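You operate a simulated robot arm through the tools that you are given. There is no shell and no other tool. Be economical: measure what you need, move in short steps, check, and stop when the job is done.

You are at the controls of a simulated robot arm. One attempt, no reset.

## Task
Put the red wheel socket back in its cut-out and lock the chest.
Fine: the blue chest; shut the socket drawer first.

Only the result counts: the job must be done as asked and must still hold three seconds after the hand-in. Knocking over, shifting, dropping, spilling or breaking anything else fails it.

## Robot
A 7-joint arm with a two-finger parallel gripper, fixed in place. Base frame: the origin is at the foot of the arm, x ahead of it, y to its left, z up. Readings come in m, rad, newtons and seconds.
With the tool pointing down near the work surface it reaches from about 0.44 to 0.92 m from the base axis. Its first joint turns from -2.007 to 2.007 rad. Payload 3.91 kg.
The TCP is the grasp point between the finger pads, 0.03 m short of the fingertips. In the tool frame z runs along the fingers and y along their closing line. Largest opening 0.11 m; finger width 0.02, thickness 0.01; the body of the gripper, 0.048 by 0.112 m, starts 0.055 m behind the TCP.
Orientation is told as [roll, pitch, yaw] about the base's x, y, z axes, in that order, counted from this pose: with the fingers straight down and closing along the base's y, the tool's x points along the base's -x, its y along +y and its z along -z.

## Interface
- The arm moves only by the tool servo_tool. Its argument "motion" is a list of rows, each a list of 2 entries, a list of its own where there are three numbers: the shift along the tool's x, y, z in m, then the turn, a rotation vector about the tool's x, y, z in rad. In form: [[[dx, dy, dz], [rx, ry, rz]], ...]. A call has 1 to 10 rows; each row is the pose to reach, as a shift and turn from the pose commanded when the call began, along the tool's axes at that moment. "jaw" is the gripper command, from -1 (fully open) to 1 (shut), values between in proportion, set as the call begins (left out, the last holds). Rows are played at 5 a second. More than 0.05 m and 0.15 rad between two rows, or a gripper value outside its range, and nothing of the call is played. A pose out of reach is approached as far as the arm can. The call stops where the force on the tool passes 80 N (or 10 N more than at its start, if that is more) or the arm is blocked; 0.2 s more then pass. The fingers move at their own pace (about 0.153 m/s each) and stop on an object; they squeeze with about 24 N. The grip force told is the motor's: it shows also when the fingers shut on nothing. Time passes only in rows, and 0.2 s behind the last, so rows that repeat a pose let the fingers close. It gives the time, the measured TCP pose, the force on the tool (base axes), the opening and the grip force at its end, in the units of the frame above (readings bear some noise).
- Cameras (640 x 400 px; columns grow to the right, rows downward): "scene" is now at [0.189, 0.263, 1.3891]; the picture's right is [0.78, -0.62, 0.00], its down [-0.49, -0.62, -0.62] and it looks along [0.38, 0.48, -0.79] (base axes); focal length 214 px, centre (320, 200). "wrist" rides on the gripper at [-0.036, 0, -0.057] in the tool frame; the picture's right is [0.00, -1.00, 0.00], its down [0.97, 0.00, -0.24] and it looks along [0.24, 0.00, 0.97] (tool axes); focal length 218 px, centre (320, 200). There is no depth. A picture from a camera that has moved, and an enlarged one, comes with that camera's place and axes in the base frame and with its lens.
- get_image(camera): a new picture of that camera. The clock stands still meanwhile.
- raise_lower(by): slides the trunk up (or, below 0, down) by that many m; the arm and the scene camera ride with it, the base frame stays. It gives what a move gives, with no picture.
- turn_head(pan, tilt): turns the head with the scene camera to pan (to the left, within 1.396 rad either way) and tilt (down, from -0.506 to 1.204), counted from straight ahead of the robot. It gives what a move gives.
- zoom(camera, box): a new picture of the part [left, top, right, bottom] of that camera's present view, enlarged. The clock stands still meanwhile.
- finish_job(): hands the job in; it is judged then, once.

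Go step by step. Nothing tells you positions but the pictures and the camera data: compare them with the known pose of the tool, close in by small moves and look again before you grip or let go. The budget is 120 turns and 64 pictures, counting those below and the enlarged ones. Unless the task says otherwise, let go and move clear before handing in, and close with one line.

The tools are called after "Request:" as name(argument=value, ...) on one line, values as JSON. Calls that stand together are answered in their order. servo_tool: Moves the arm, as the interface text tells. Its arguments: {"type":"object","properties":{"motion":{"type":"array","items":{"type":"array"}},"jaw":{"type":"number"}},"required":["motion"]} The other tools are called the same way: raise_lower (by) slides the trunk up or down; turn_head (pan, tilt) turns the head that bears the scene camera; get_image (camera) takes a picture; zoom (camera, box) takes an enlarged picture of a part of a camera's view; finish_job () hands the job in.

At the start:

```text
time_s: 0.0
eef_pos: [0.4149, 0.3625, 1.2139]
orientation: [0.0, 0.0, 0.0]
force: [-0.2, 0.3, -0.2]
gripper_width: 0.11
gripper_force: 0.2
trunk travel left (down, up): [-0.75, 0.24]
head pan, tilt: [0.899, 0.906]
```

scene: 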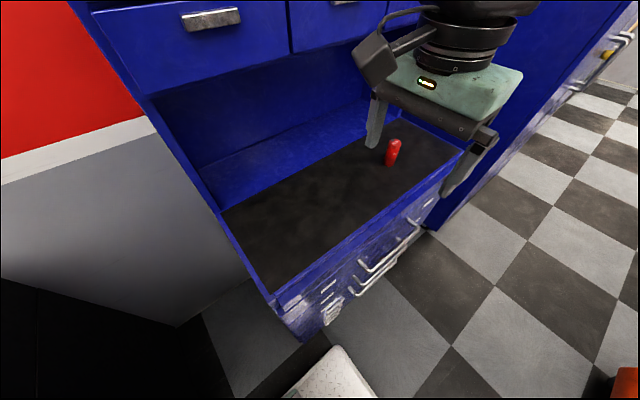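
wrist: 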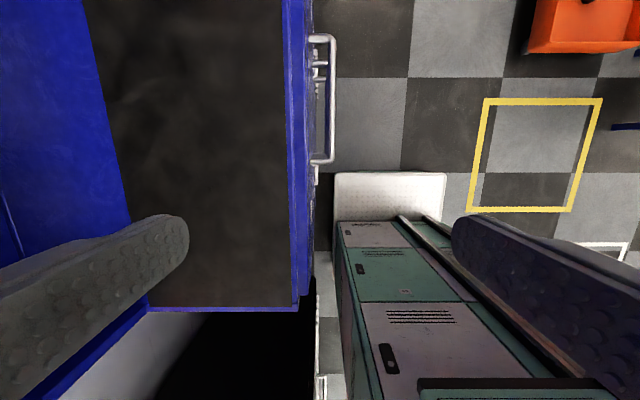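

I see a blue workstation with a red upright socket on a dark surface, and drawers below. I'll look closer and look around with the head.

Request:
zoom(camera="scene", box=[200, 100, 480, 340])

Request:
turn_head(pan=0.2, tilt=0.7)

Request:
get_image(camera="scene")

```text
1.67 times, centred on (340, 220) of scene
camera zoom: at [0.189, 0.263, 1.3891], right [0.78, -0.62, 0.0], down [-0.49, -0.62, -0.62], along [0.38, 0.48, -0.79], focal length 358 px, centre (287, 167)
```

zoom: 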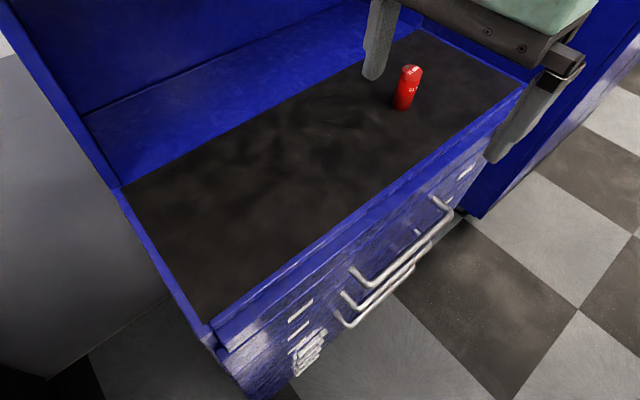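

```text
time_s: 1.1
eef_pos: [0.4154, 0.3626, 1.2124]
orientation: [0.0, 0.0, -0.001]
force: [0.1, -0.7, -0.1]
gripper_width: 0.1102
gripper_force: 0.0
trunk travel left (down, up): [-0.75, 0.24]
head pan, tilt: [0.201, 0.7]
```

```text
60 pictures are left
camera scene: at [0.2255, 0.2211, 1.4057], right [0.2, -0.98, 0.0], down [-0.63, -0.13, -0.76], along [0.75, 0.15, -0.64], focal length 214 px, centre (320, 200)
```

scene: 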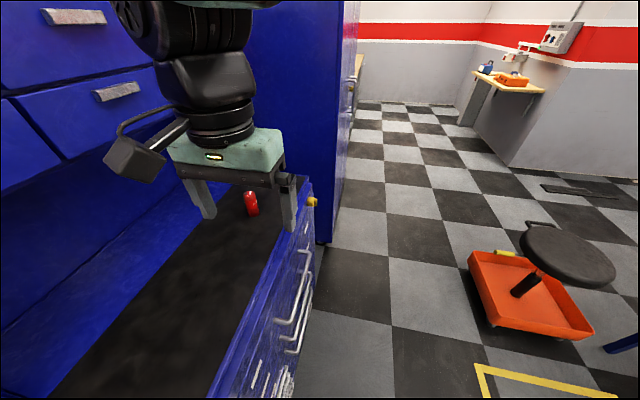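

The socket stands on a blue bench to the front-left; the chest itself isn't visible yet. I'll look around to find it.

Request:
turn_head(pan=1.39, tilt=0.7)

Request:
get_image(camera="scene")

Request:
turn_head(pan=-0.7, tilt=0.8)

Request:
get_image(camera="scene")

```text
time_s: 2.5
eef_pos: [0.4138, 0.3629, 1.2144]
orientation: [0.0, 0.0, 0.0]
force: [0.5, -0.4, 0.1]
gripper_width: 0.11
gripper_force: 0.1
trunk travel left (down, up): [-0.75, 0.24]
head pan, tilt: [1.389, 0.7]
```

```text
59 pictures are left
camera scene: at [0.1577, 0.2877, 1.4057], right [0.98, -0.18, 0.0], down [-0.12, -0.63, -0.76], along [0.14, 0.75, -0.64], focal length 214 px, centre (320, 200)
```

scene: 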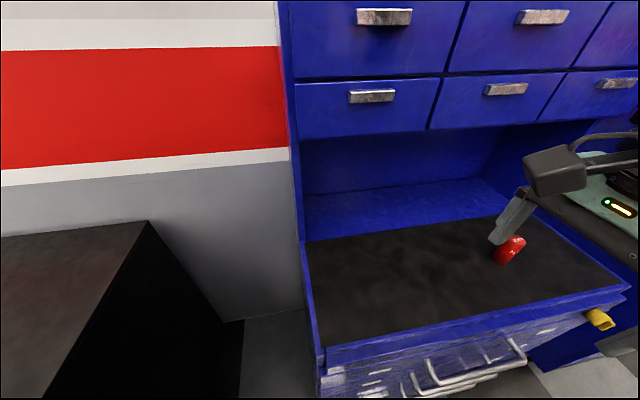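

```text
time_s: 4.5
eef_pos: [0.4149, 0.3626, 1.2123]
orientation: [0.0, 0.0, 0.0]
force: [-0.5, -0.7, -0.4]
gripper_width: 0.1099
gripper_force: 0.0
trunk travel left (down, up): [-0.75, 0.24]
head pan, tilt: [-0.7, 0.799]
```

```text
58 pictures are left
camera scene: at [0.204, 0.1522, 1.3974], right [-0.64, -0.77, 0.0], down [-0.55, 0.46, -0.7], along [0.53, -0.45, -0.72], focal length 214 px, centre (320, 200)
```

scene: 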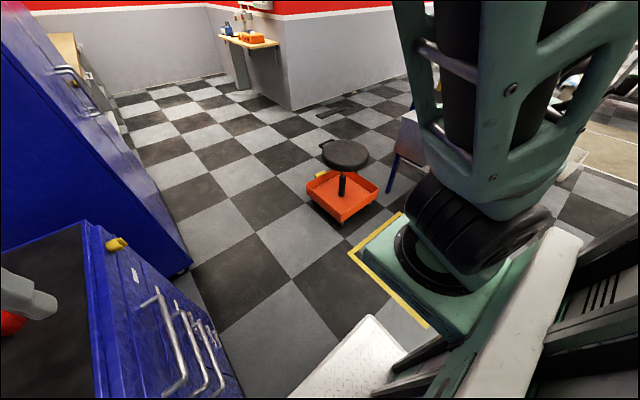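

The blue tool chest has its front facing the robot's right (-y), with a yellow latch at the far front corner. I'll zoom in on the front, latch and mat for detail.

Request:
zoom(camera="scene", box=[0, 200, 240, 400])

Request:
turn_head(pan=0.9, tilt=1.2)

Request:
get_image(camera="scene")

Request:
zoom(camera="wrist", box=[80, 0, 340, 320])

```text
2.00 times, centred on (120, 300) of scene
camera zoom: at [0.204, 0.1522, 1.3974], right [-0.64, -0.77, 0.0], down [-0.55, 0.46, -0.7], along [0.53, -0.45, -0.72], focal length 429 px, centre (720, 0)
```

zoom: 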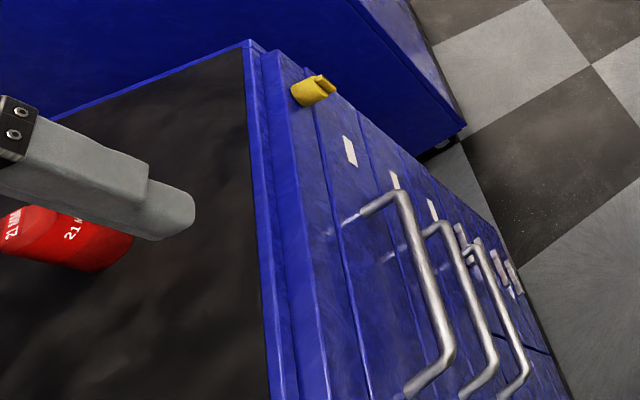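

```text
time_s: 6.1
eef_pos: [0.4142, 0.3623, 1.2141]
orientation: [0.001, 0.001, 0.0]
force: [0.0, 0.2, 1.1]
gripper_width: 0.11
gripper_force: 0.1
trunk travel left (down, up): [-0.75, 0.24]
head pan, tilt: [0.901, 1.201]
```

```text
56 pictures are left
camera scene: at [0.177, 0.2479, 1.3697], right [0.78, -0.62, 0.0], down [-0.58, -0.73, -0.36], along [0.23, 0.28, -0.93], focal length 214 px, centre (320, 200)
```

scene: 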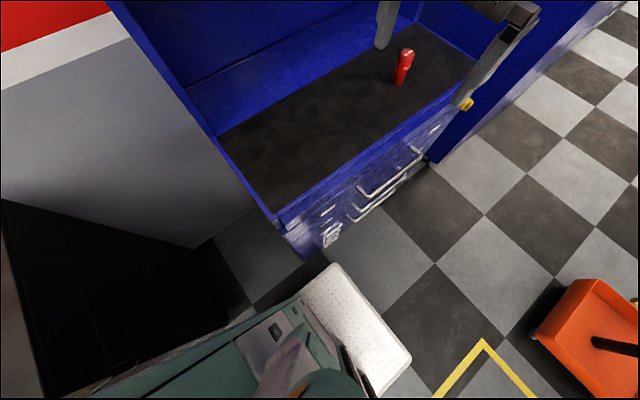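

```text
1.25 times, centred on (210, 160) of wrist
camera zoom: at [0.4505, 0.3637, 1.2713], right [0.0, -1.0, 0.0], down [-0.97, 0.0, 0.24], along [-0.24, 0.0, -0.97], focal length 273 px, centre (458, 250)
```

zoom: 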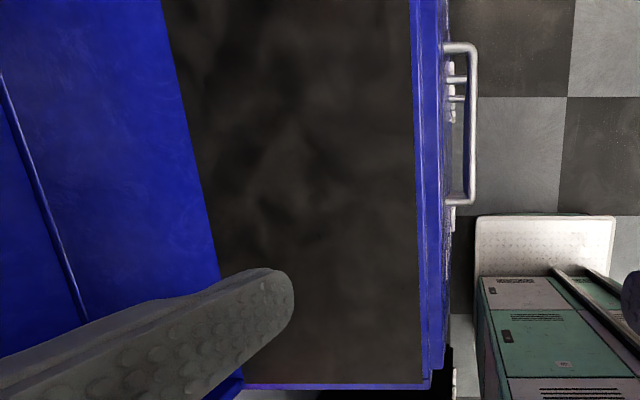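

The fronts are too oblique to read from here. I'll swing the gripper to the right of the chest and tilt the wrist camera toward its front.

Request:
servo_tool(motion=[[[-0.01, -0.045, 0.0], [0, 0, 0]], [[-0.02, -0.09, 0.0], [0, 0, 0]], [[-0.03, -0.135, 0], [-0.13, 0, 0]], [[-0.04, -0.18, 0.0], [-0.26, 0, 0]], [[-0.05, -0.225, 0.0], [-0.39, 0, 0]], [[-0.06, -0.27, 0.02], [-0.52, 0, 0]], [[-0.07, -0.315, 0.04], [-0.65, 0, 0]], [[-0.08, -0.35, 0.06], [-0.78, 0, 0]], [[-0.08, -0.37, 0.08], [-0.9, 0, 0]], [[-0.08, -0.38, 0.1], [-1.0, 0, 0]]])

Request:
get_image(camera="wrist")

Request:
turn_head(pan=0.75, tilt=1.0)

Request:
get_image(camera="scene")

```text
refused: row 6 steps farther than a row can; nothing moved
```

```text
54 pictures are left
camera wrist: at [0.4505, 0.3637, 1.2713], right [0.0, -1.0, 0.0], down [-0.97, 0.0, 0.24], along [-0.24, 0.0, -0.97], focal length 218 px, centre (320, 200)
```

wrist: 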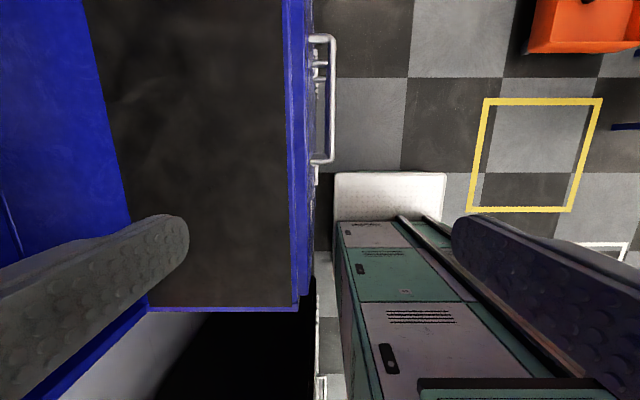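

```text
time_s: 6.8
eef_pos: [0.4144, 0.3611, 1.2131]
orientation: [0.0, 0.0, 0.001]
force: [0.4, -0.5, 0.2]
gripper_width: 0.1102
gripper_force: 0.1
trunk travel left (down, up): [-0.75, 0.24]
head pan, tilt: [0.75, 1.0]
```

```text
53 pictures are left
camera scene: at [0.1932, 0.2516, 1.3823], right [0.68, -0.73, 0.0], down [-0.62, -0.57, -0.54], along [0.39, 0.37, -0.84], focal length 214 px, centre (320, 200)
```

scene: 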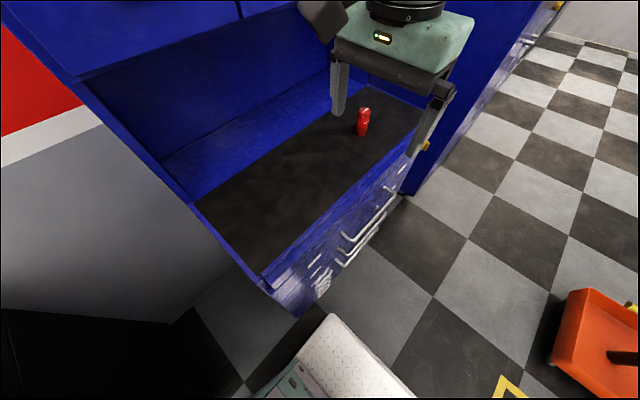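

The row stepped just over the limit; I'll retry with smaller steps.

Request:
servo_tool(motion=[[[-0.01, -0.045, 0.0], [0, 0, 0]], [[-0.02, -0.09, 0.0], [0, 0, 0]], [[-0.03, -0.13, 0], [-0.13, 0, 0]], [[-0.04, -0.17, 0.0], [-0.26, 0, 0]], [[-0.05, -0.21, 0.0], [-0.39, 0, 0]], [[-0.06, -0.25, 0.015], [-0.52, 0, 0]], [[-0.07, -0.29, 0.03], [-0.65, 0, 0]], [[-0.08, -0.33, 0.045], [-0.78, 0, 0]], [[-0.08, -0.36, 0.07], [-0.9, 0, 0]], [[-0.08, -0.38, 0.1], [-1.0, 0, 0]]])

Request:
get_image(camera="wrist")

Request:
get_image(camera="scene")

```text
time_s: 9.1
eef_pos: [0.4953, -0.0166, 1.1128]
orientation: [1.0, 0.0, -0.004]
force: [-0.3, 0.9, 0.2]
gripper_width: 0.11
gripper_force: 0.2
trunk travel left (down, up): [-0.75, 0.24]
head pan, tilt: [0.75, 1.0]
```

```text
52 pictures are left
camera wrist: at [0.5311, -0.0634, 1.1452], right [0.0, -0.54, -0.84], down [-0.97, -0.2, 0.13], along [-0.24, 0.82, -0.52], focal length 218 px, centre (320, 200)
```

wrist: 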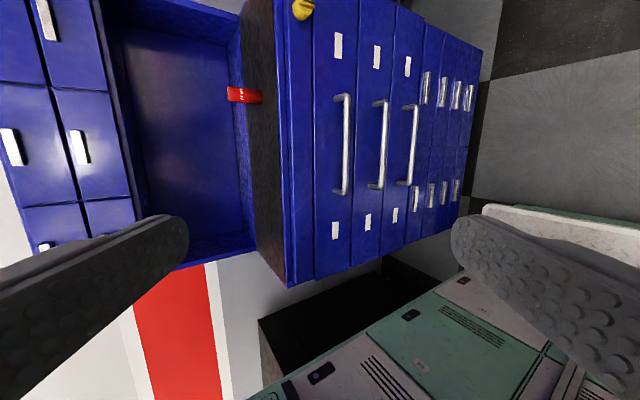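

```text
51 pictures are left
camera scene: at [0.1925, 0.2519, 1.3824], right [0.68, -0.73, 0.0], down [-0.62, -0.57, -0.54], along [0.4, 0.37, -0.84], focal length 214 px, centre (320, 200)
```

scene: 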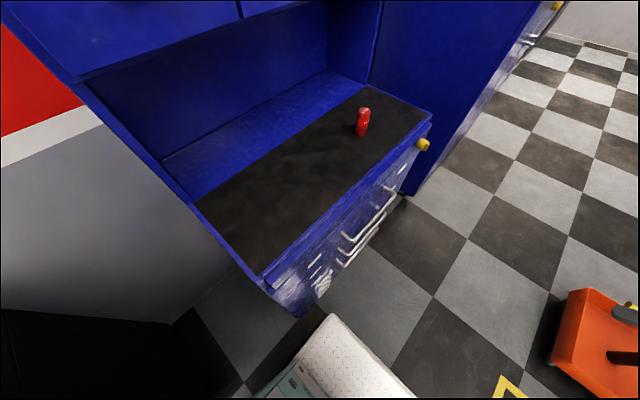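

All drawers look shut or nearly so; the yellow piece sits on the top rail. I'll zoom to read labels and the lock.

Request:
zoom(camera="wrist", box=[220, 0, 430, 130])

Request:
zoom(camera="wrist", box=[260, 130, 500, 290])

Request:
zoom(camera="scene", box=[230, 80, 450, 320])

```text
3.05 times, centred on (325, 65) of wrist
camera zoom: at [0.5311, -0.0634, 1.1452], right [0.0, -0.54, -0.84], down [-0.97, -0.2, 0.13], along [-0.24, 0.82, -0.52], focal length 665 px, centre (305, 611)
```

zoom: 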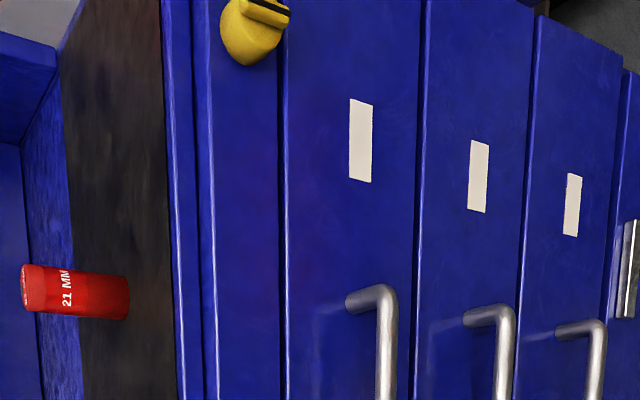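

```text
2.50 times, centred on (380, 210) of wrist
camera zoom: at [0.5311, -0.0634, 1.1452], right [0.0, -0.54, -0.84], down [-0.97, -0.2, 0.13], along [-0.24, 0.82, -0.52], focal length 546 px, centre (170, 175)
```

zoom: 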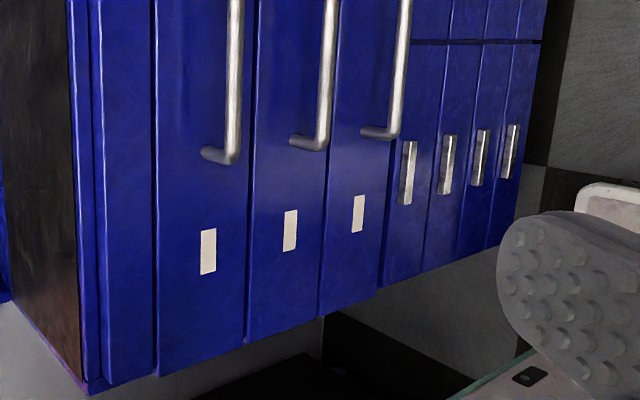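

```text
1.67 times, centred on (340, 200) of scene
camera zoom: at [0.1925, 0.2519, 1.3824], right [0.68, -0.73, 0.0], down [-0.62, -0.57, -0.54], along [0.4, 0.37, -0.84], focal length 358 px, centre (287, 200)
```

zoom: 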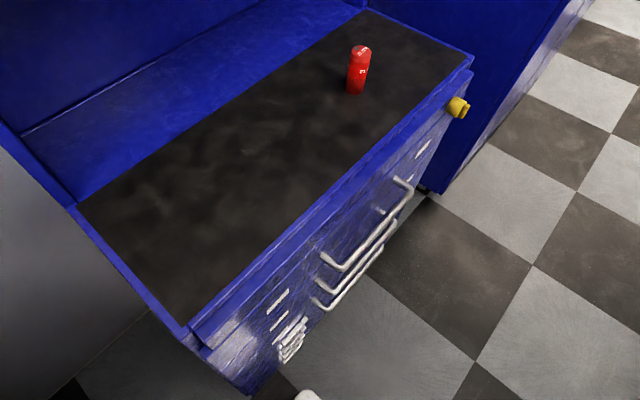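

All three wide drawers are shut. I estimate the top drawer's handle bar at about (0.53, 0.34, 0.81), and its interior matches the 0.764 work surface, so it is likely the socket drawer. I'll bring the gripper in front of it, pointing forward at the bar.

Request:
servo_tool(motion=[[[-0.004, -0.024, 0.033], [-0.06, 0, 0]], [[-0.009, -0.048, 0.065], [-0.12, 0, 0]], [[-0.013, -0.071, 0.098], [-0.18, 0, 0]], [[-0.018, -0.095, 0.13], [-0.25, 0, 0]], [[-0.022, -0.119, 0.163], [-0.31, 0, 0]], [[-0.026, -0.143, 0.196], [-0.37, 0, 0]], [[-0.03, -0.166, 0.228], [-0.43, 0, 0]], [[-0.035, -0.19, 0.261], [-0.5, 0, 0]]], jaw=-0.2)

Request:
get_image(camera="wrist")

Request:
get_image(camera="scene")

```text
time_s: 10.8
eef_pos: [0.5297, 0.0994, 0.811]
orientation: [1.502, -0.002, -0.002]
force: [-1.1, -0.6, 0.0]
gripper_width: 0.0658
gripper_force: 0.0
trunk travel left (down, up): [-0.75, 0.24]
head pan, tilt: [0.75, 1.0]
```

```text
47 pictures are left
camera wrist: at [0.5653, 0.0445, 0.8164], right [0.0, -0.07, -1.0], down [-0.97, -0.24, 0.02], along [-0.24, 0.97, -0.07], focal length 218 px, centre (320, 200)
```

wrist: 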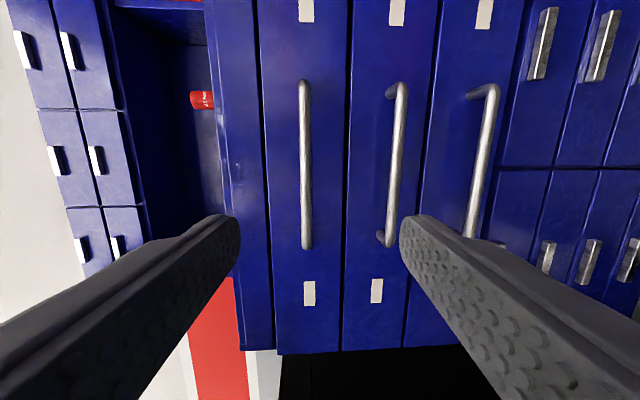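

```text
46 pictures are left
camera scene: at [0.1929, 0.2517, 1.3825], right [0.68, -0.73, 0.0], down [-0.62, -0.57, -0.54], along [0.4, 0.37, -0.84], focal length 214 px, centre (320, 200)
```

scene: 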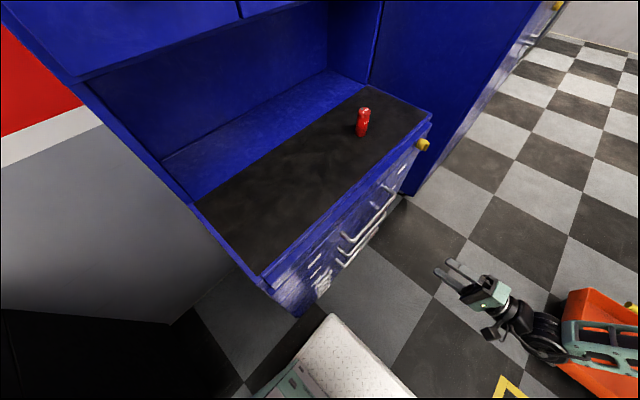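

The bar is in line at z≈0.815, x≈0.54. I'll move in most of the way and look.

Request:
servo_tool(motion=[[[-0.003, 0.006, 0.04], [0, 0, 0]], [[-0.005, 0.01, 0.08], [0, 0, 0]], [[-0.008, 0.014, 0.12], [0, 0, 0]], [[-0.01, 0.017, 0.16], [0, 0, 0]], [[-0.01, 0.019, 0.2], [0, 0, 0]]])

Request:
get_image(camera="wrist")

Request:
zoom(camera="scene", box=[270, 120, 510, 300])

```text
time_s: 12.1
eef_pos: [0.5515, 0.2947, 0.821]
orientation: [1.481, -0.032, -0.005]
force: [-0.2, -0.9, 1.6]
gripper_width: 0.0658
gripper_force: 0.0
trunk travel left (down, up): [-0.75, 0.24]
head pan, tilt: [0.75, 1.0]
```

```text
45 pictures are left
camera wrist: at [0.5868, 0.239, 0.828], right [0.03, -0.09, -1.0], down [-0.97, -0.23, -0.01], along [-0.23, 0.97, -0.09], focal length 218 px, centre (320, 200)
```

wrist: 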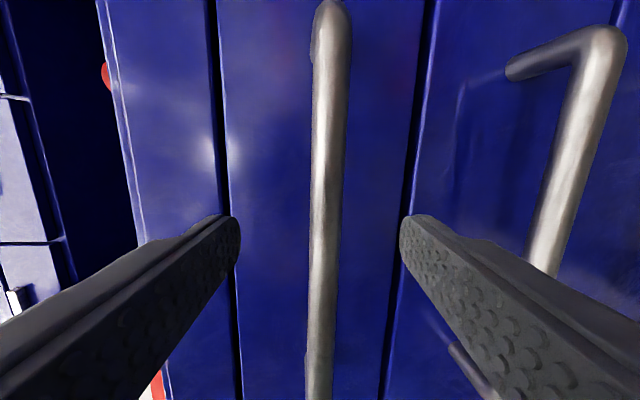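

```text
2.22 times, centred on (390, 210) of scene
camera zoom: at [0.1933, 0.2514, 1.3824], right [0.68, -0.73, 0.0], down [-0.62, -0.57, -0.54], along [0.4, 0.37, -0.84], focal length 477 px, centre (164, 178)
```

zoom: 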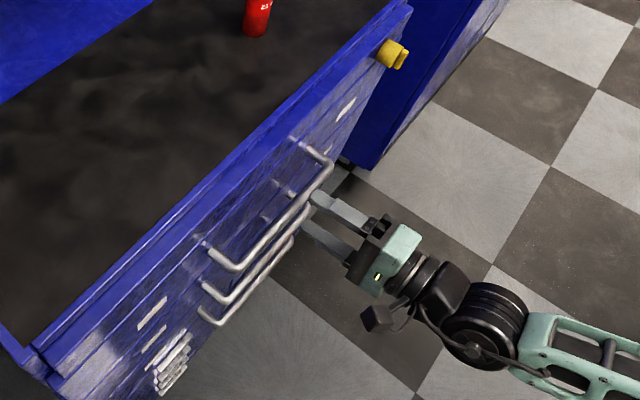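

Bar sits centrally between the fingers, ~0.04 m ahead. Advance and close.

Request:
servo_tool(motion=[[[0, 0.001, 0.02], [0, 0, 0]], [[0, 0.002, 0.04], [0, 0, 0]], [[0, 0.002, 0.043], [0, 0, 0]]])

Request:
servo_tool(motion=[[[0, 0, 0], [0, 0, 0]], [[0, 0, 0], [0, 0, 0]], [[0, 0, 0], [0, 0, 0]], [[0, 0, 0], [0, 0, 0]]], jaw=1)

Request:
get_image(camera="wrist")

```text
time_s: 12.9
eef_pos: [0.587, 0.3246, 0.8387]
orientation: [1.447, -0.136, 0.001]
force: [-0.5, -0.4, 0.6]
gripper_width: 0.066
gripper_force: 0.2
trunk travel left (down, up): [-0.75, 0.24]
head pan, tilt: [0.75, 1.0]
stopped in row 3: the arm was blocked; the commanded pose is now the measured one
```

```text
time_s: 13.9
eef_pos: [0.5883, 0.3235, 0.8315]
orientation: [1.432, -0.131, 0.001]
force: [4.5, 1.7, -48.0]
gripper_width: 0.0492
gripper_force: 24.6
trunk travel left (down, up): [-0.75, 0.24]
head pan, tilt: [0.75, 1.0]
```

```text
43 pictures are left
camera wrist: at [0.6228, 0.2684, 0.845], right [0.13, -0.14, -0.98], down [-0.97, -0.24, -0.09], along [-0.22, 0.96, -0.17], focal length 218 px, centre (320, 200)
```

wrist: 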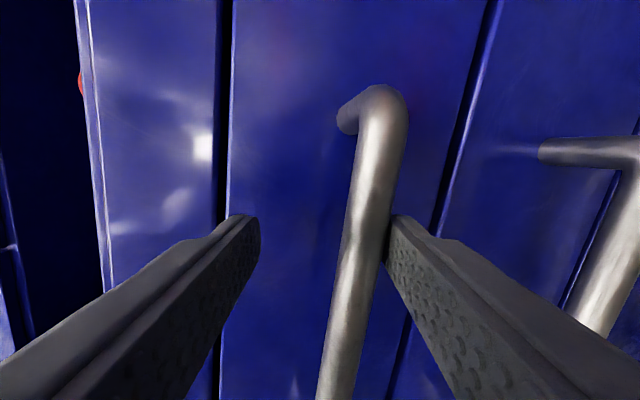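

The arm hit a joint limit with the tool horizontal and drifted, so only one finger touched. I'll open, back off, and use a tilted approach (roll ≈1.05) instead.

Request:
servo_tool(motion=[[[0, 0, 0], [0, 0, 0]], [[0, 0, -0.03], [0, 0, 0]], [[0.01, 0, -0.07], [0.0, 0, 0.0]], [[0.02, 0, -0.1], [0.13, 0.014, 0.042]], [[0.03, 0, -0.12], [0.26, 0.028, 0.084]], [[0.035, 0, -0.13], [0.382, 0.042, 0.124]], [[0.035, 0, -0.13], [0.382, 0.042, 0.124]]], jaw=-0.2)

```text
time_s: 15.6
eef_pos: [0.5475, 0.1955, 0.8463]
orientation: [1.066, 0.004, 0.0]
force: [0.7, 1.0, 0.9]
gripper_width: 0.0661
gripper_force: 0.1
trunk travel left (down, up): [-0.75, 0.24]
head pan, tilt: [0.75, 1.0]
```

Tracking is clean at this tilt. Align and advance along the tool toward the bar.

Request:
servo_tool(motion=[[[0.004, 0.022, 0.02], [0, 0, 0]], [[0.007, 0.0435, 0.045], [0, 0, 0]], [[0.007, 0.0435, 0.08], [0, 0, 0]], [[0.007, 0.0435, 0.1], [0, 0, 0]]], jaw=0)

Request:
get_image(camera="wrist")

```text
time_s: 16.6
eef_pos: [0.5394, 0.3051, 0.8403]
orientation: [1.065, 0.004, 0.0]
force: [0.1, -0.9, 0.1]
gripper_width: 0.0547
gripper_force: 0.1
trunk travel left (down, up): [-0.75, 0.24]
head pan, tilt: [0.75, 1.0]
```

```text
42 pictures are left
camera wrist: at [0.5753, 0.2561, 0.868], right [0.0, -0.48, -0.88], down [-0.97, -0.21, 0.12], along [-0.24, 0.85, -0.47], focal length 218 px, centre (320, 200)
```

wrist: 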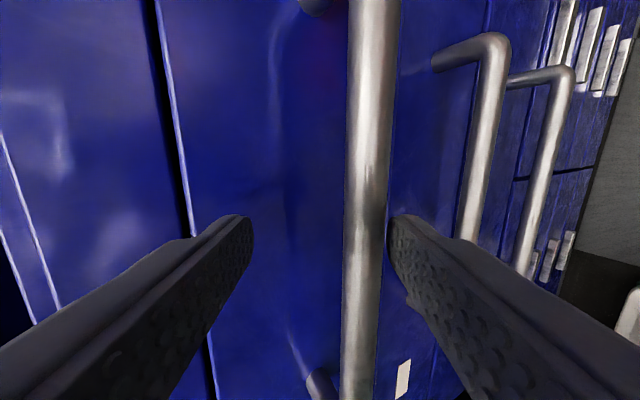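

The bar is off-centre toward the lower finger by ~16 mm. Shift down, advance 10 mm, look.

Request:
servo_tool(motion=[[[0, -0.016, 0.0], [0, 0, 0]], [[0, -0.016, 0.012], [0, 0, 0]]])

Request:
get_image(camera="wrist")

```text
time_s: 17.1
eef_pos: [0.54, 0.3079, 0.8195]
orientation: [1.067, 0.003, -0.001]
force: [-0.1, -0.8, 0.4]
gripper_width: 0.0548
gripper_force: 0.1
trunk travel left (down, up): [-0.75, 0.24]
head pan, tilt: [0.75, 1.0]
```

```text
41 pictures are left
camera wrist: at [0.5752, 0.2588, 0.8471], right [0.0, -0.48, -0.88], down [-0.97, -0.21, 0.12], along [-0.24, 0.85, -0.47], focal length 218 px, centre (320, 200)
```

wrist: 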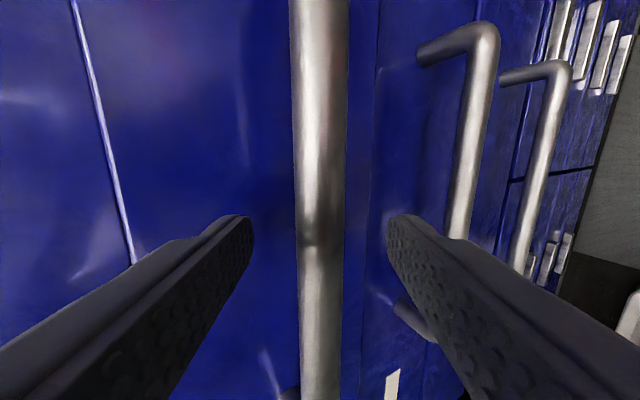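

Bar is centred and within the pads' reach. Close on it.

Request:
servo_tool(motion=[[[0, 0, 0.004], [0, 0, 0]], [[0, 0, 0.004], [0, 0, 0]], [[0, 0, 0.004], [0, 0, 0]]], jaw=1)

```text
time_s: 17.9
eef_pos: [0.5404, 0.3115, 0.8179]
orientation: [1.067, 0.002, 0.001]
force: [-1.2, 0.4, 11.1]
gripper_width: 0.0155
gripper_force: 44.5
trunk travel left (down, up): [-0.75, 0.24]
head pan, tilt: [0.75, 1.0]
```

Gripped at 15.5 mm. Pull the drawer out along -y.

Request:
servo_tool(motion=[[[0, -0.005, -0.009], [0, 0, 0]], [[0, -0.0145, -0.0263], [0, 0, 0]], [[0, -0.024, -0.0438], [0, 0, 0]], [[0, -0.0338, -0.0613], [0, 0, 0]], [[0, -0.0434, -0.0788], [0, 0, 0]], [[0, -0.053, -0.0964], [0, 0, 0]]])

Request:
get_image(camera="scene")

```text
time_s: 19.4
eef_pos: [0.5395, 0.2024, 0.8173]
orientation: [1.068, 0.001, 0.0]
force: [-1.3, 0.1, 25.9]
gripper_width: 0.0155
gripper_force: 45.4
trunk travel left (down, up): [-0.75, 0.24]
head pan, tilt: [0.75, 1.0]
```

```text
40 pictures are left
camera scene: at [0.1923, 0.2514, 1.3826], right [0.68, -0.73, 0.0], down [-0.61, -0.57, -0.54], along [0.4, 0.37, -0.84], focal length 214 px, centre (320, 200)
```

scene: 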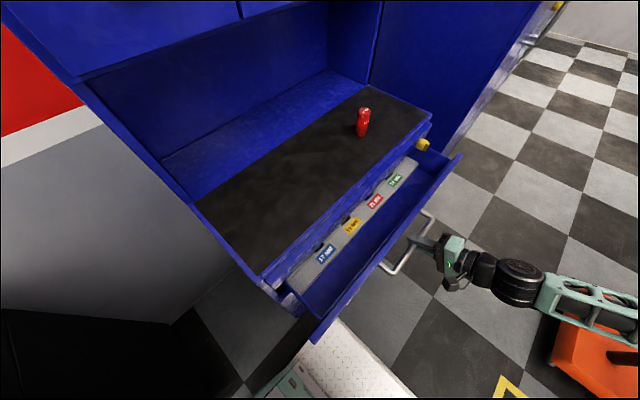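

It's the socket drawer: a foam insert with blue, yellow, red and green labels. Pull further so the cut-outs clear the chest.

Request:
servo_tool(motion=[[[0, -0.0097, -0.0175], [0, 0, 0]], [[0, -0.0193, -0.035], [0, 0, 0]], [[0, -0.029, -0.0526], [0, 0, 0]], [[0, -0.0386, -0.07], [0, 0, 0]], [[0, -0.0482, -0.0876], [0, 0, 0]], [[0, -0.058, -0.105], [0, 0, 0]]])

Request:
zoom(camera="scene", box=[230, 90, 480, 350])

```text
time_s: 20.8
eef_pos: [0.5394, 0.0817, 0.8184]
orientation: [1.066, 0.004, 0.003]
force: [-14.3, 1.1, 30.7]
gripper_width: 0.0155
gripper_force: 45.6
trunk travel left (down, up): [-0.75, 0.24]
head pan, tilt: [0.75, 1.0]
```

```text
1.54 times, centred on (355, 220) of scene
camera zoom: at [0.1916, 0.2515, 1.3826], right [0.68, -0.73, 0.0], down [-0.61, -0.57, -0.54], along [0.4, 0.37, -0.84], focal length 330 px, centre (266, 169)
```

zoom: 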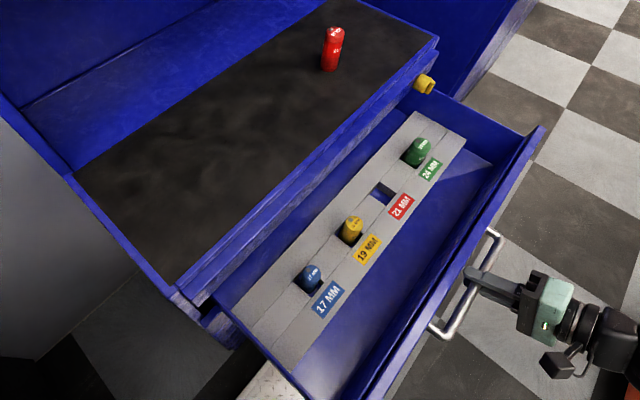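

The red 21 MM cut-out is empty at about (0.59, 0.30); the socket stands at about (0.65, 0.505) on the chest top. Release the handle, back off and rise.

Request:
servo_tool(motion=[[[0, 0, 0], [0, 0, 0]], [[0, 0, 0], [0, 0, 0]], [[0, 0, -0.03], [0, 0, 0]], [[0, 0, -0.07], [0, 0, 0]], [[0, 0.03, -0.1], [0, 0, 0]], [[0, 0.07, -0.12], [0, 0, 0]], [[0, 0.11, -0.14], [0, 0, 0]], [[0, 0.15, -0.16], [0, 0, 0]], [[0, 0.19, -0.18], [0, 0, 0]]], jaw=0)

Request:
get_image(camera="wrist")

```text
time_s: 22.8
eef_pos: [0.5405, 0.0145, 1.0672]
orientation: [1.067, 0.003, 0.001]
force: [-0.3, -0.7, -0.8]
gripper_width: 0.0551
gripper_force: 0.0
trunk travel left (down, up): [-0.75, 0.24]
head pan, tilt: [0.75, 1.0]
```

```text
38 pictures are left
camera wrist: at [0.5767, -0.0339, 1.0964], right [0.0, -0.48, -0.88], down [-0.97, -0.21, 0.12], along [-0.24, 0.85, -0.47], focal length 218 px, centre (320, 200)
```

wrist: 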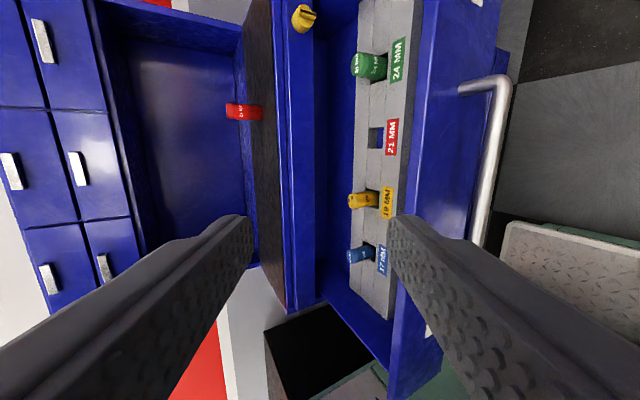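

Triangulated: cut-out ≈(0.596, 0.298, foam top 0.79), socket ≈(0.65, 0.50), 0.956–1.03 tall. I'll reorient so the fingers close along x, with the hand leaning back toward the robot.

Request:
servo_tool(motion=[[[-0.01, 0.0285, 0.0185], [0.143, 0, 0]], [[-0.02, 0.057, 0.037], [0.287, 0, 0]], [[-0.03, 0.0855, 0.0555], [0.43, 0, 0]], [[-0.04, 0.114, 0.074], [0.574, 0, 0]], [[-0.05, 0.1426, 0.0925], [0.717, 0, 0]]], jaw=-1)

Request:
servo_tool(motion=[[[0, 0, 0], [0, 0, 0.149]], [[0, 0, 0], [0, 0, 0.298]], [[0, 0, 0], [0, 0, 0.447]], [[0, 0, 0], [0, 0, 0.596]], [[0, 0, 0], [0, 0, 0.745]], [[0, 0, 0], [0, 0, 0.894]], [[0, 0, 0], [0, 0, 1.043]], [[0, 0, 0], [0, 0, 1.192]], [[0, 0, 0], [0, 0, 1.341]], [[0, 0, 0], [0, 0, 1.49]]])

Request:
servo_tool(motion=[[[0, 0, 0], [0, 0, 0.081]], [[0, 0, 0], [0, 0, 0.081]]])

Request:
get_image(camera="wrist")

Request:
get_image(camera="scene")

```text
time_s: 23.9
eef_pos: [0.5915, 0.1607, 1.1498]
orientation: [0.349, 0.0, -0.003]
force: [-0.5, -0.6, 0.2]
gripper_width: 0.11
gripper_force: 0.2
trunk travel left (down, up): [-0.75, 0.24]
head pan, tilt: [0.75, 1.0]
```

```text
time_s: 26.1
eef_pos: [0.5907, 0.1652, 1.1494]
orientation: [0.024, 0.349, -1.488]
force: [1.0, -0.5, -0.3]
gripper_width: 0.11
gripper_force: 0.0
trunk travel left (down, up): [-0.75, 0.24]
head pan, tilt: [0.75, 1.0]
```

```text
time_s: 26.8
eef_pos: [0.5905, 0.1658, 1.1502]
orientation: [-0.004, 0.352, -1.573]
force: [-0.3, 0.0, 0.2]
gripper_width: 0.1102
gripper_force: 0.1
trunk travel left (down, up): [-0.75, 0.24]
head pan, tilt: [0.75, 1.0]
```

```text
37 pictures are left
camera wrist: at [0.5916, 0.1128, 1.191], right [-1.0, 0.0, 0.0], down [0.0, 0.83, 0.56], along [0.0, 0.56, -0.83], focal length 218 px, centre (320, 200)
```

wrist: 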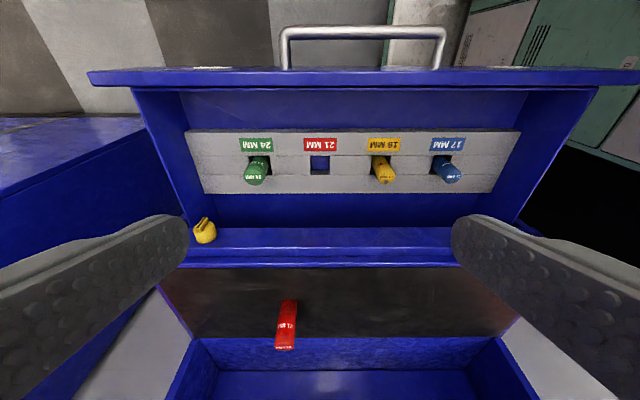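

```text
36 pictures are left
camera scene: at [0.1932, 0.2516, 1.3823], right [0.68, -0.73, 0.0], down [-0.62, -0.57, -0.54], along [0.4, 0.37, -0.84], focal length 214 px, centre (320, 200)
```

scene: 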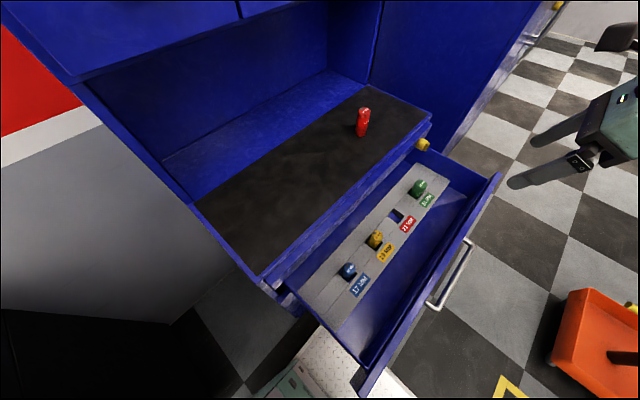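

Clear view: cut-out at (0.592, 0.298), socket about (0.651, 0.508). Approach to a pre-grasp 8 cm back along the tool axis.

Request:
servo_tool(motion=[[[0.034, 0.0076, 0.0205], [0, 0, 0]], [[0.069, 0.015, 0.041], [0, 0, 0]], [[0.103, 0.0227, 0.0615], [0, 0, 0]], [[0.1375, 0.03, 0.082], [0, 0, 0]], [[0.172, 0.038, 0.1025], [0, 0, 0]], [[0.206, 0.0455, 0.123], [0, 0, 0]], [[0.241, 0.053, 0.1435], [0, 0, 0]], [[0.275, 0.0605, 0.164], [0, 0, 0]]])

Request:
get_image(camera="wrist")

Request:
get_image(camera="scene")

```text
time_s: 28.6
eef_pos: [0.6517, 0.4783, 1.0905]
orientation: [-0.003, 0.348, -1.571]
force: [0.5, -0.1, 0.4]
gripper_width: 0.1102
gripper_force: 0.1
trunk travel left (down, up): [-0.75, 0.24]
head pan, tilt: [0.75, 1.0]
```

```text
35 pictures are left
camera wrist: at [0.6523, 0.4261, 1.1324], right [-1.0, 0.0, 0.0], down [0.0, 0.83, 0.56], along [0.0, 0.56, -0.83], focal length 218 px, centre (320, 200)
```

wrist: 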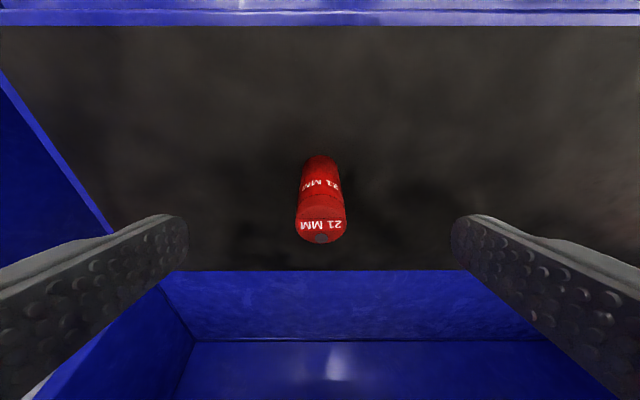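

```text
34 pictures are left
camera scene: at [0.193, 0.2511, 1.3825], right [0.68, -0.73, 0.0], down [-0.62, -0.57, -0.54], along [0.4, 0.37, -0.84], focal length 214 px, centre (320, 200)
```

scene: 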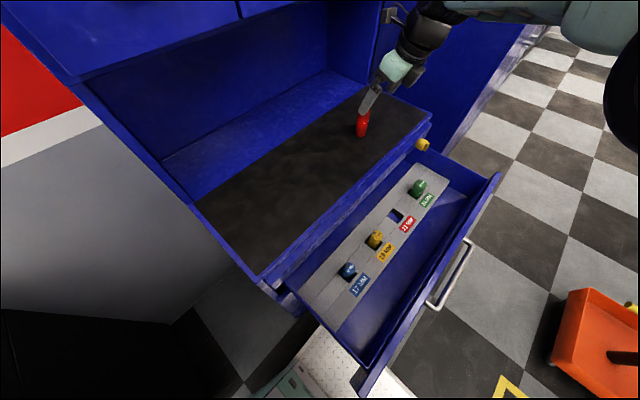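

Socket is centred between the fingers. Descend along the tool axis and check before closing.

Request:
servo_tool(motion=[[[0.0078, 0, 0.02], [0, 0, 0]], [[0.0078, 0, 0.045], [0, 0, 0]], [[0.0078, 0, 0.07], [0, 0, 0]], [[0.0078, 0, 0.0864], [0, 0, 0]]])

Request:
get_image(camera="wrist")

Request:
zoom(camera="scene", box=[300, 30, 460, 150])

```text
time_s: 29.6
eef_pos: [0.6508, 0.5176, 1.0112]
orientation: [-0.005, 0.351, -1.573]
force: [-0.4, -0.4, -1.2]
gripper_width: 0.1099
gripper_force: 0.0
trunk travel left (down, up): [-0.75, 0.24]
head pan, tilt: [0.75, 1.0]
```

```text
33 pictures are left
camera wrist: at [0.6511, 0.4652, 1.053], right [-1.0, 0.0, 0.0], down [0.0, 0.83, 0.56], along [0.0, 0.56, -0.83], focal length 218 px, centre (320, 200)
```

wrist: 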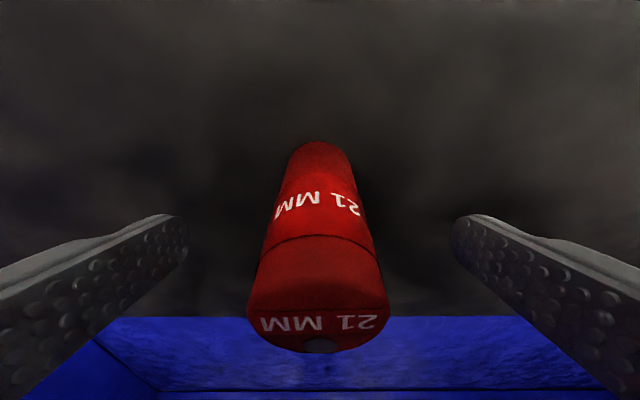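

```text
3.33 times, centred on (380, 90) of scene
camera zoom: at [0.1931, 0.2515, 1.3824], right [0.68, -0.73, 0.0], down [-0.62, -0.57, -0.54], along [0.4, 0.37, -0.84], focal length 715 px, centre (120, 567)
```

zoom: 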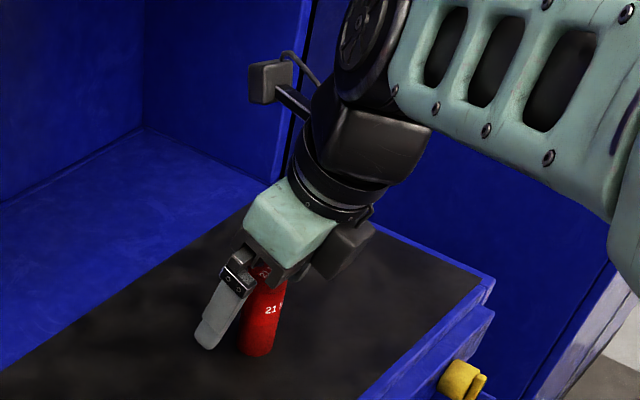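

Fingers straddle the socket with good alignment. Close.

Request:
servo_tool(motion=[[[0, 0, 0], [0, 0, 0]], [[0, 0, 0], [0, 0, 0]], [[0, 0, 0], [0, 0, 0]], [[0, 0, 0], [0, 0, 0]]], jaw=1)

```text
time_s: 30.6
eef_pos: [0.6509, 0.518, 1.0114]
orientation: [-0.003, 0.35, -1.572]
force: [0.5, 0.0, 0.2]
gripper_width: 0.0325
gripper_force: 24.0
trunk travel left (down, up): [-0.75, 0.24]
head pan, tilt: [0.75, 1.0]
```

Held (32.5 mm). Lift and carry over the cut-out.

Request:
servo_tool(motion=[[[0.0077, 0, -0.021], [0, 0, 0]], [[0.0154, 0, -0.042], [0, 0, 0]], [[-0.0187, -0.01, -0.0545], [0, 0, 0]], [[-0.0528, -0.02, -0.067], [0, 0, 0]], [[-0.087, -0.03, -0.0795], [0, 0, 0]], [[-0.121, -0.04, -0.092], [0, 0, 0]], [[-0.155, -0.05, -0.1044], [0, 0, 0]], [[-0.1893, -0.059, -0.1168], [0, 0, 0]]])

Request:
get_image(camera="wrist")

Request:
get_image(camera="scene")

```text
time_s: 32.4
eef_pos: [0.5926, 0.2982, 1.0563]
orientation: [-0.002, 0.351, -1.572]
force: [0.0, -0.1, -1.6]
gripper_width: 0.0324
gripper_force: 24.3
trunk travel left (down, up): [-0.75, 0.24]
head pan, tilt: [0.75, 1.0]
```

```text
31 pictures are left
camera wrist: at [0.5926, 0.2462, 1.0976], right [-1.0, 0.0, 0.0], down [0.0, 0.83, 0.56], along [0.0, 0.56, -0.83], focal length 218 px, centre (320, 200)
```

wrist: 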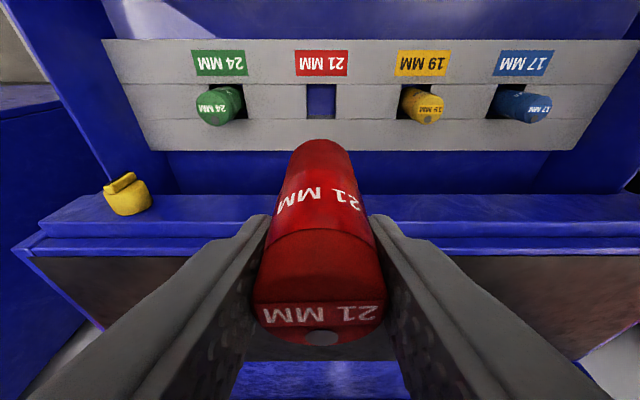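

```text
30 pictures are left
camera scene: at [0.1933, 0.2522, 1.3822], right [0.68, -0.73, 0.0], down [-0.62, -0.57, -0.54], along [0.39, 0.37, -0.84], focal length 214 px, centre (320, 200)
```

scene: 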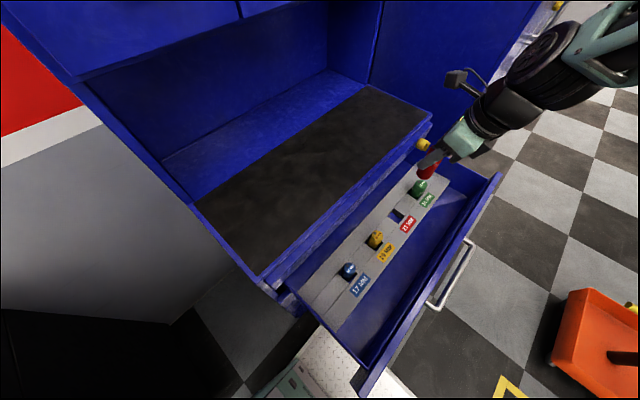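

Aligned within a couple of mm of the square cut-out. Descend to just above the foam.

Request:
servo_tool(motion=[[[-0.0107, -0.001, 0.0376], [0, 0, 0]], [[-0.024, -0.001, 0.0751], [0, 0, 0]], [[-0.0376, -0.001, 0.1127], [0, 0, 0]], [[-0.051, -0.001, 0.15], [0, 0, 0]], [[-0.0594, -0.001, 0.1747], [0, 0, 0]]])

Request:
get_image(camera="wrist")

Request:
zoom(camera="scene", box=[340, 140, 500, 260])

```text
time_s: 33.5
eef_pos: [0.5907, 0.3014, 0.8721]
orientation: [0.0, 0.351, -1.572]
force: [0.0, -0.8, -0.7]
gripper_width: 0.0324
gripper_force: 24.0
trunk travel left (down, up): [-0.75, 0.24]
head pan, tilt: [0.75, 1.0]
```

```text
29 pictures are left
camera wrist: at [0.5913, 0.2496, 0.9133], right [-1.0, 0.0, 0.0], down [0.0, 0.83, 0.56], along [0.0, 0.56, -0.83], focal length 218 px, centre (320, 200)
```

wrist: 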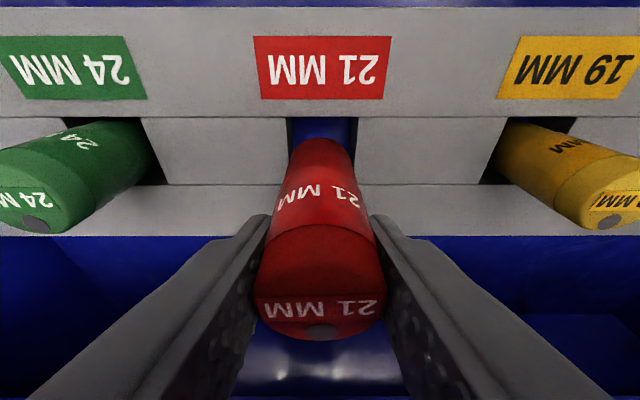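

```text
3.33 times, centred on (420, 200) of scene
camera zoom: at [0.193, 0.2515, 1.3824], right [0.68, -0.73, 0.0], down [-0.62, -0.57, -0.54], along [0.4, 0.37, -0.84], focal length 715 px, centre (-13, 200)
```

zoom: 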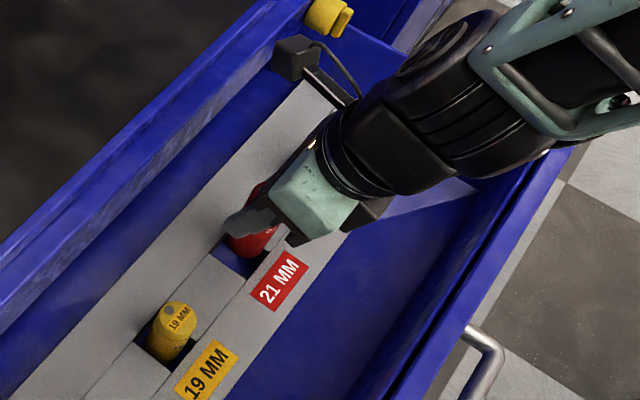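

Socket base is centred over the hole. Lower slowly into it.

Request:
servo_tool(motion=[[[-0.0045, 0, 0.0122], [0, 0, 0]], [[-0.0089, 0, 0.0244], [0, 0, 0]], [[-0.0124, 0, 0.0338], [0, 0, 0]], [[-0.0145, 0, 0.0395], [0, 0, 0]], [[-0.0163, 0, 0.0446], [0, 0, 0]]])

Request:
get_image(camera="wrist")

```text
time_s: 34.8
eef_pos: [0.5928, 0.304, 0.8278]
orientation: [0.0, 0.354, -1.57]
force: [-0.7, 2.5, 19.7]
gripper_width: 0.0326
gripper_force: 24.0
trunk travel left (down, up): [-0.75, 0.24]
head pan, tilt: [0.75, 1.0]
```

```text
27 pictures are left
camera wrist: at [0.5918, 0.2516, 0.8679], right [-1.0, 0.0, 0.0], down [0.0, 0.83, 0.56], along [0.0, 0.56, -0.83], focal length 218 px, centre (320, 200)
```

wrist: 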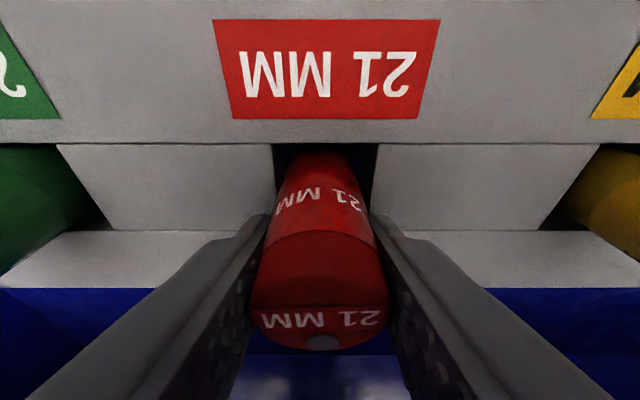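

Socket is in the hole and met the bottom (≈20 N). Release and retreat upward along the tool axis.

Request:
servo_tool(motion=[[[0, 0, 0], [0, 0, 0]], [[0, 0, 0], [0, 0, 0]], [[0, 0, -0.03], [0, 0, 0]], [[0, 0, -0.07], [0, 0, 0]], [[0, 0, -0.11], [0, 0, 0]]], jaw=0.2)

Request:
get_image(camera="wrist")

```text
time_s: 36.0
eef_pos: [0.5902, 0.2649, 0.9266]
orientation: [-0.005, 0.349, -1.572]
force: [-0.3, 1.7, -0.5]
gripper_width: 0.0439
gripper_force: 0.1
trunk travel left (down, up): [-0.75, 0.24]
head pan, tilt: [0.75, 1.0]
```

```text
26 pictures are left
camera wrist: at [0.5907, 0.2121, 0.9683], right [-1.0, 0.0, 0.0], down [0.0, 0.83, 0.56], along [0.0, 0.56, -0.83], focal length 218 px, centre (320, 200)
```

wrist: 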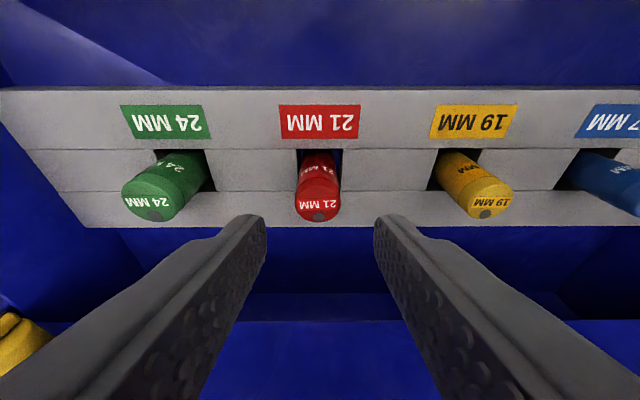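

The red socket sits level with its neighbours. Now raise clear, reorient and go back to the handle to shut the drawer.

Request:
servo_tool(motion=[[[-0.003, 0, -0.04], [0, 0, 0]], [[-0.006, 0, -0.08], [0, 0, 0]], [[-0.009, 0, -0.12], [0, 0, 0]], [[-0.012, 0, -0.16], [0, 0, 0]], [[-0.015, 0, -0.2], [0, 0, 0]], [[-0.0184, 0, -0.241], [0, 0, 0]]])

Request:
servo_tool(motion=[[[0, 0, 0], [0, 0, -0.149]], [[0, 0, 0], [0, 0, -0.298]], [[0, 0, 0], [0, 0, -0.447]], [[0, 0, 0], [0, 0, -0.596]], [[0, 0, 0], [0, 0, -0.745]], [[0, 0, 0], [0, 0, -0.894]], [[0, 0, 0], [0, 0, -1.043]], [[0, 0, 0], [0, 0, -1.192]], [[0, 0, 0], [0, 0, -1.341]], [[0, 0, 0], [0, 0, -1.49]]])

Request:
servo_tool(motion=[[[0, 0, 0], [0, 0, -0.081]], [[0, 0, 0], [0, 0, -0.081]]])

```text
time_s: 37.4
eef_pos: [0.5916, 0.1669, 1.1489]
orientation: [-0.003, 0.348, -1.572]
force: [0.3, 0.8, 0.5]
gripper_width: 0.0441
gripper_force: 0.0
trunk travel left (down, up): [-0.75, 0.24]
head pan, tilt: [0.75, 1.0]
```

```text
time_s: 39.5
eef_pos: [0.5931, 0.1655, 1.1467]
orientation: [0.349, 0.029, -0.073]
force: [-0.4, 0.1, -0.2]
gripper_width: 0.0439
gripper_force: 0.1
trunk travel left (down, up): [-0.75, 0.24]
head pan, tilt: [0.75, 1.0]
```

```text
time_s: 40.1
eef_pos: [0.5928, 0.1659, 1.1477]
orientation: [0.352, 0.004, 0.001]
force: [0.4, -0.6, 0.6]
gripper_width: 0.044
gripper_force: 0.1
trunk travel left (down, up): [-0.75, 0.24]
head pan, tilt: [0.75, 1.0]
```

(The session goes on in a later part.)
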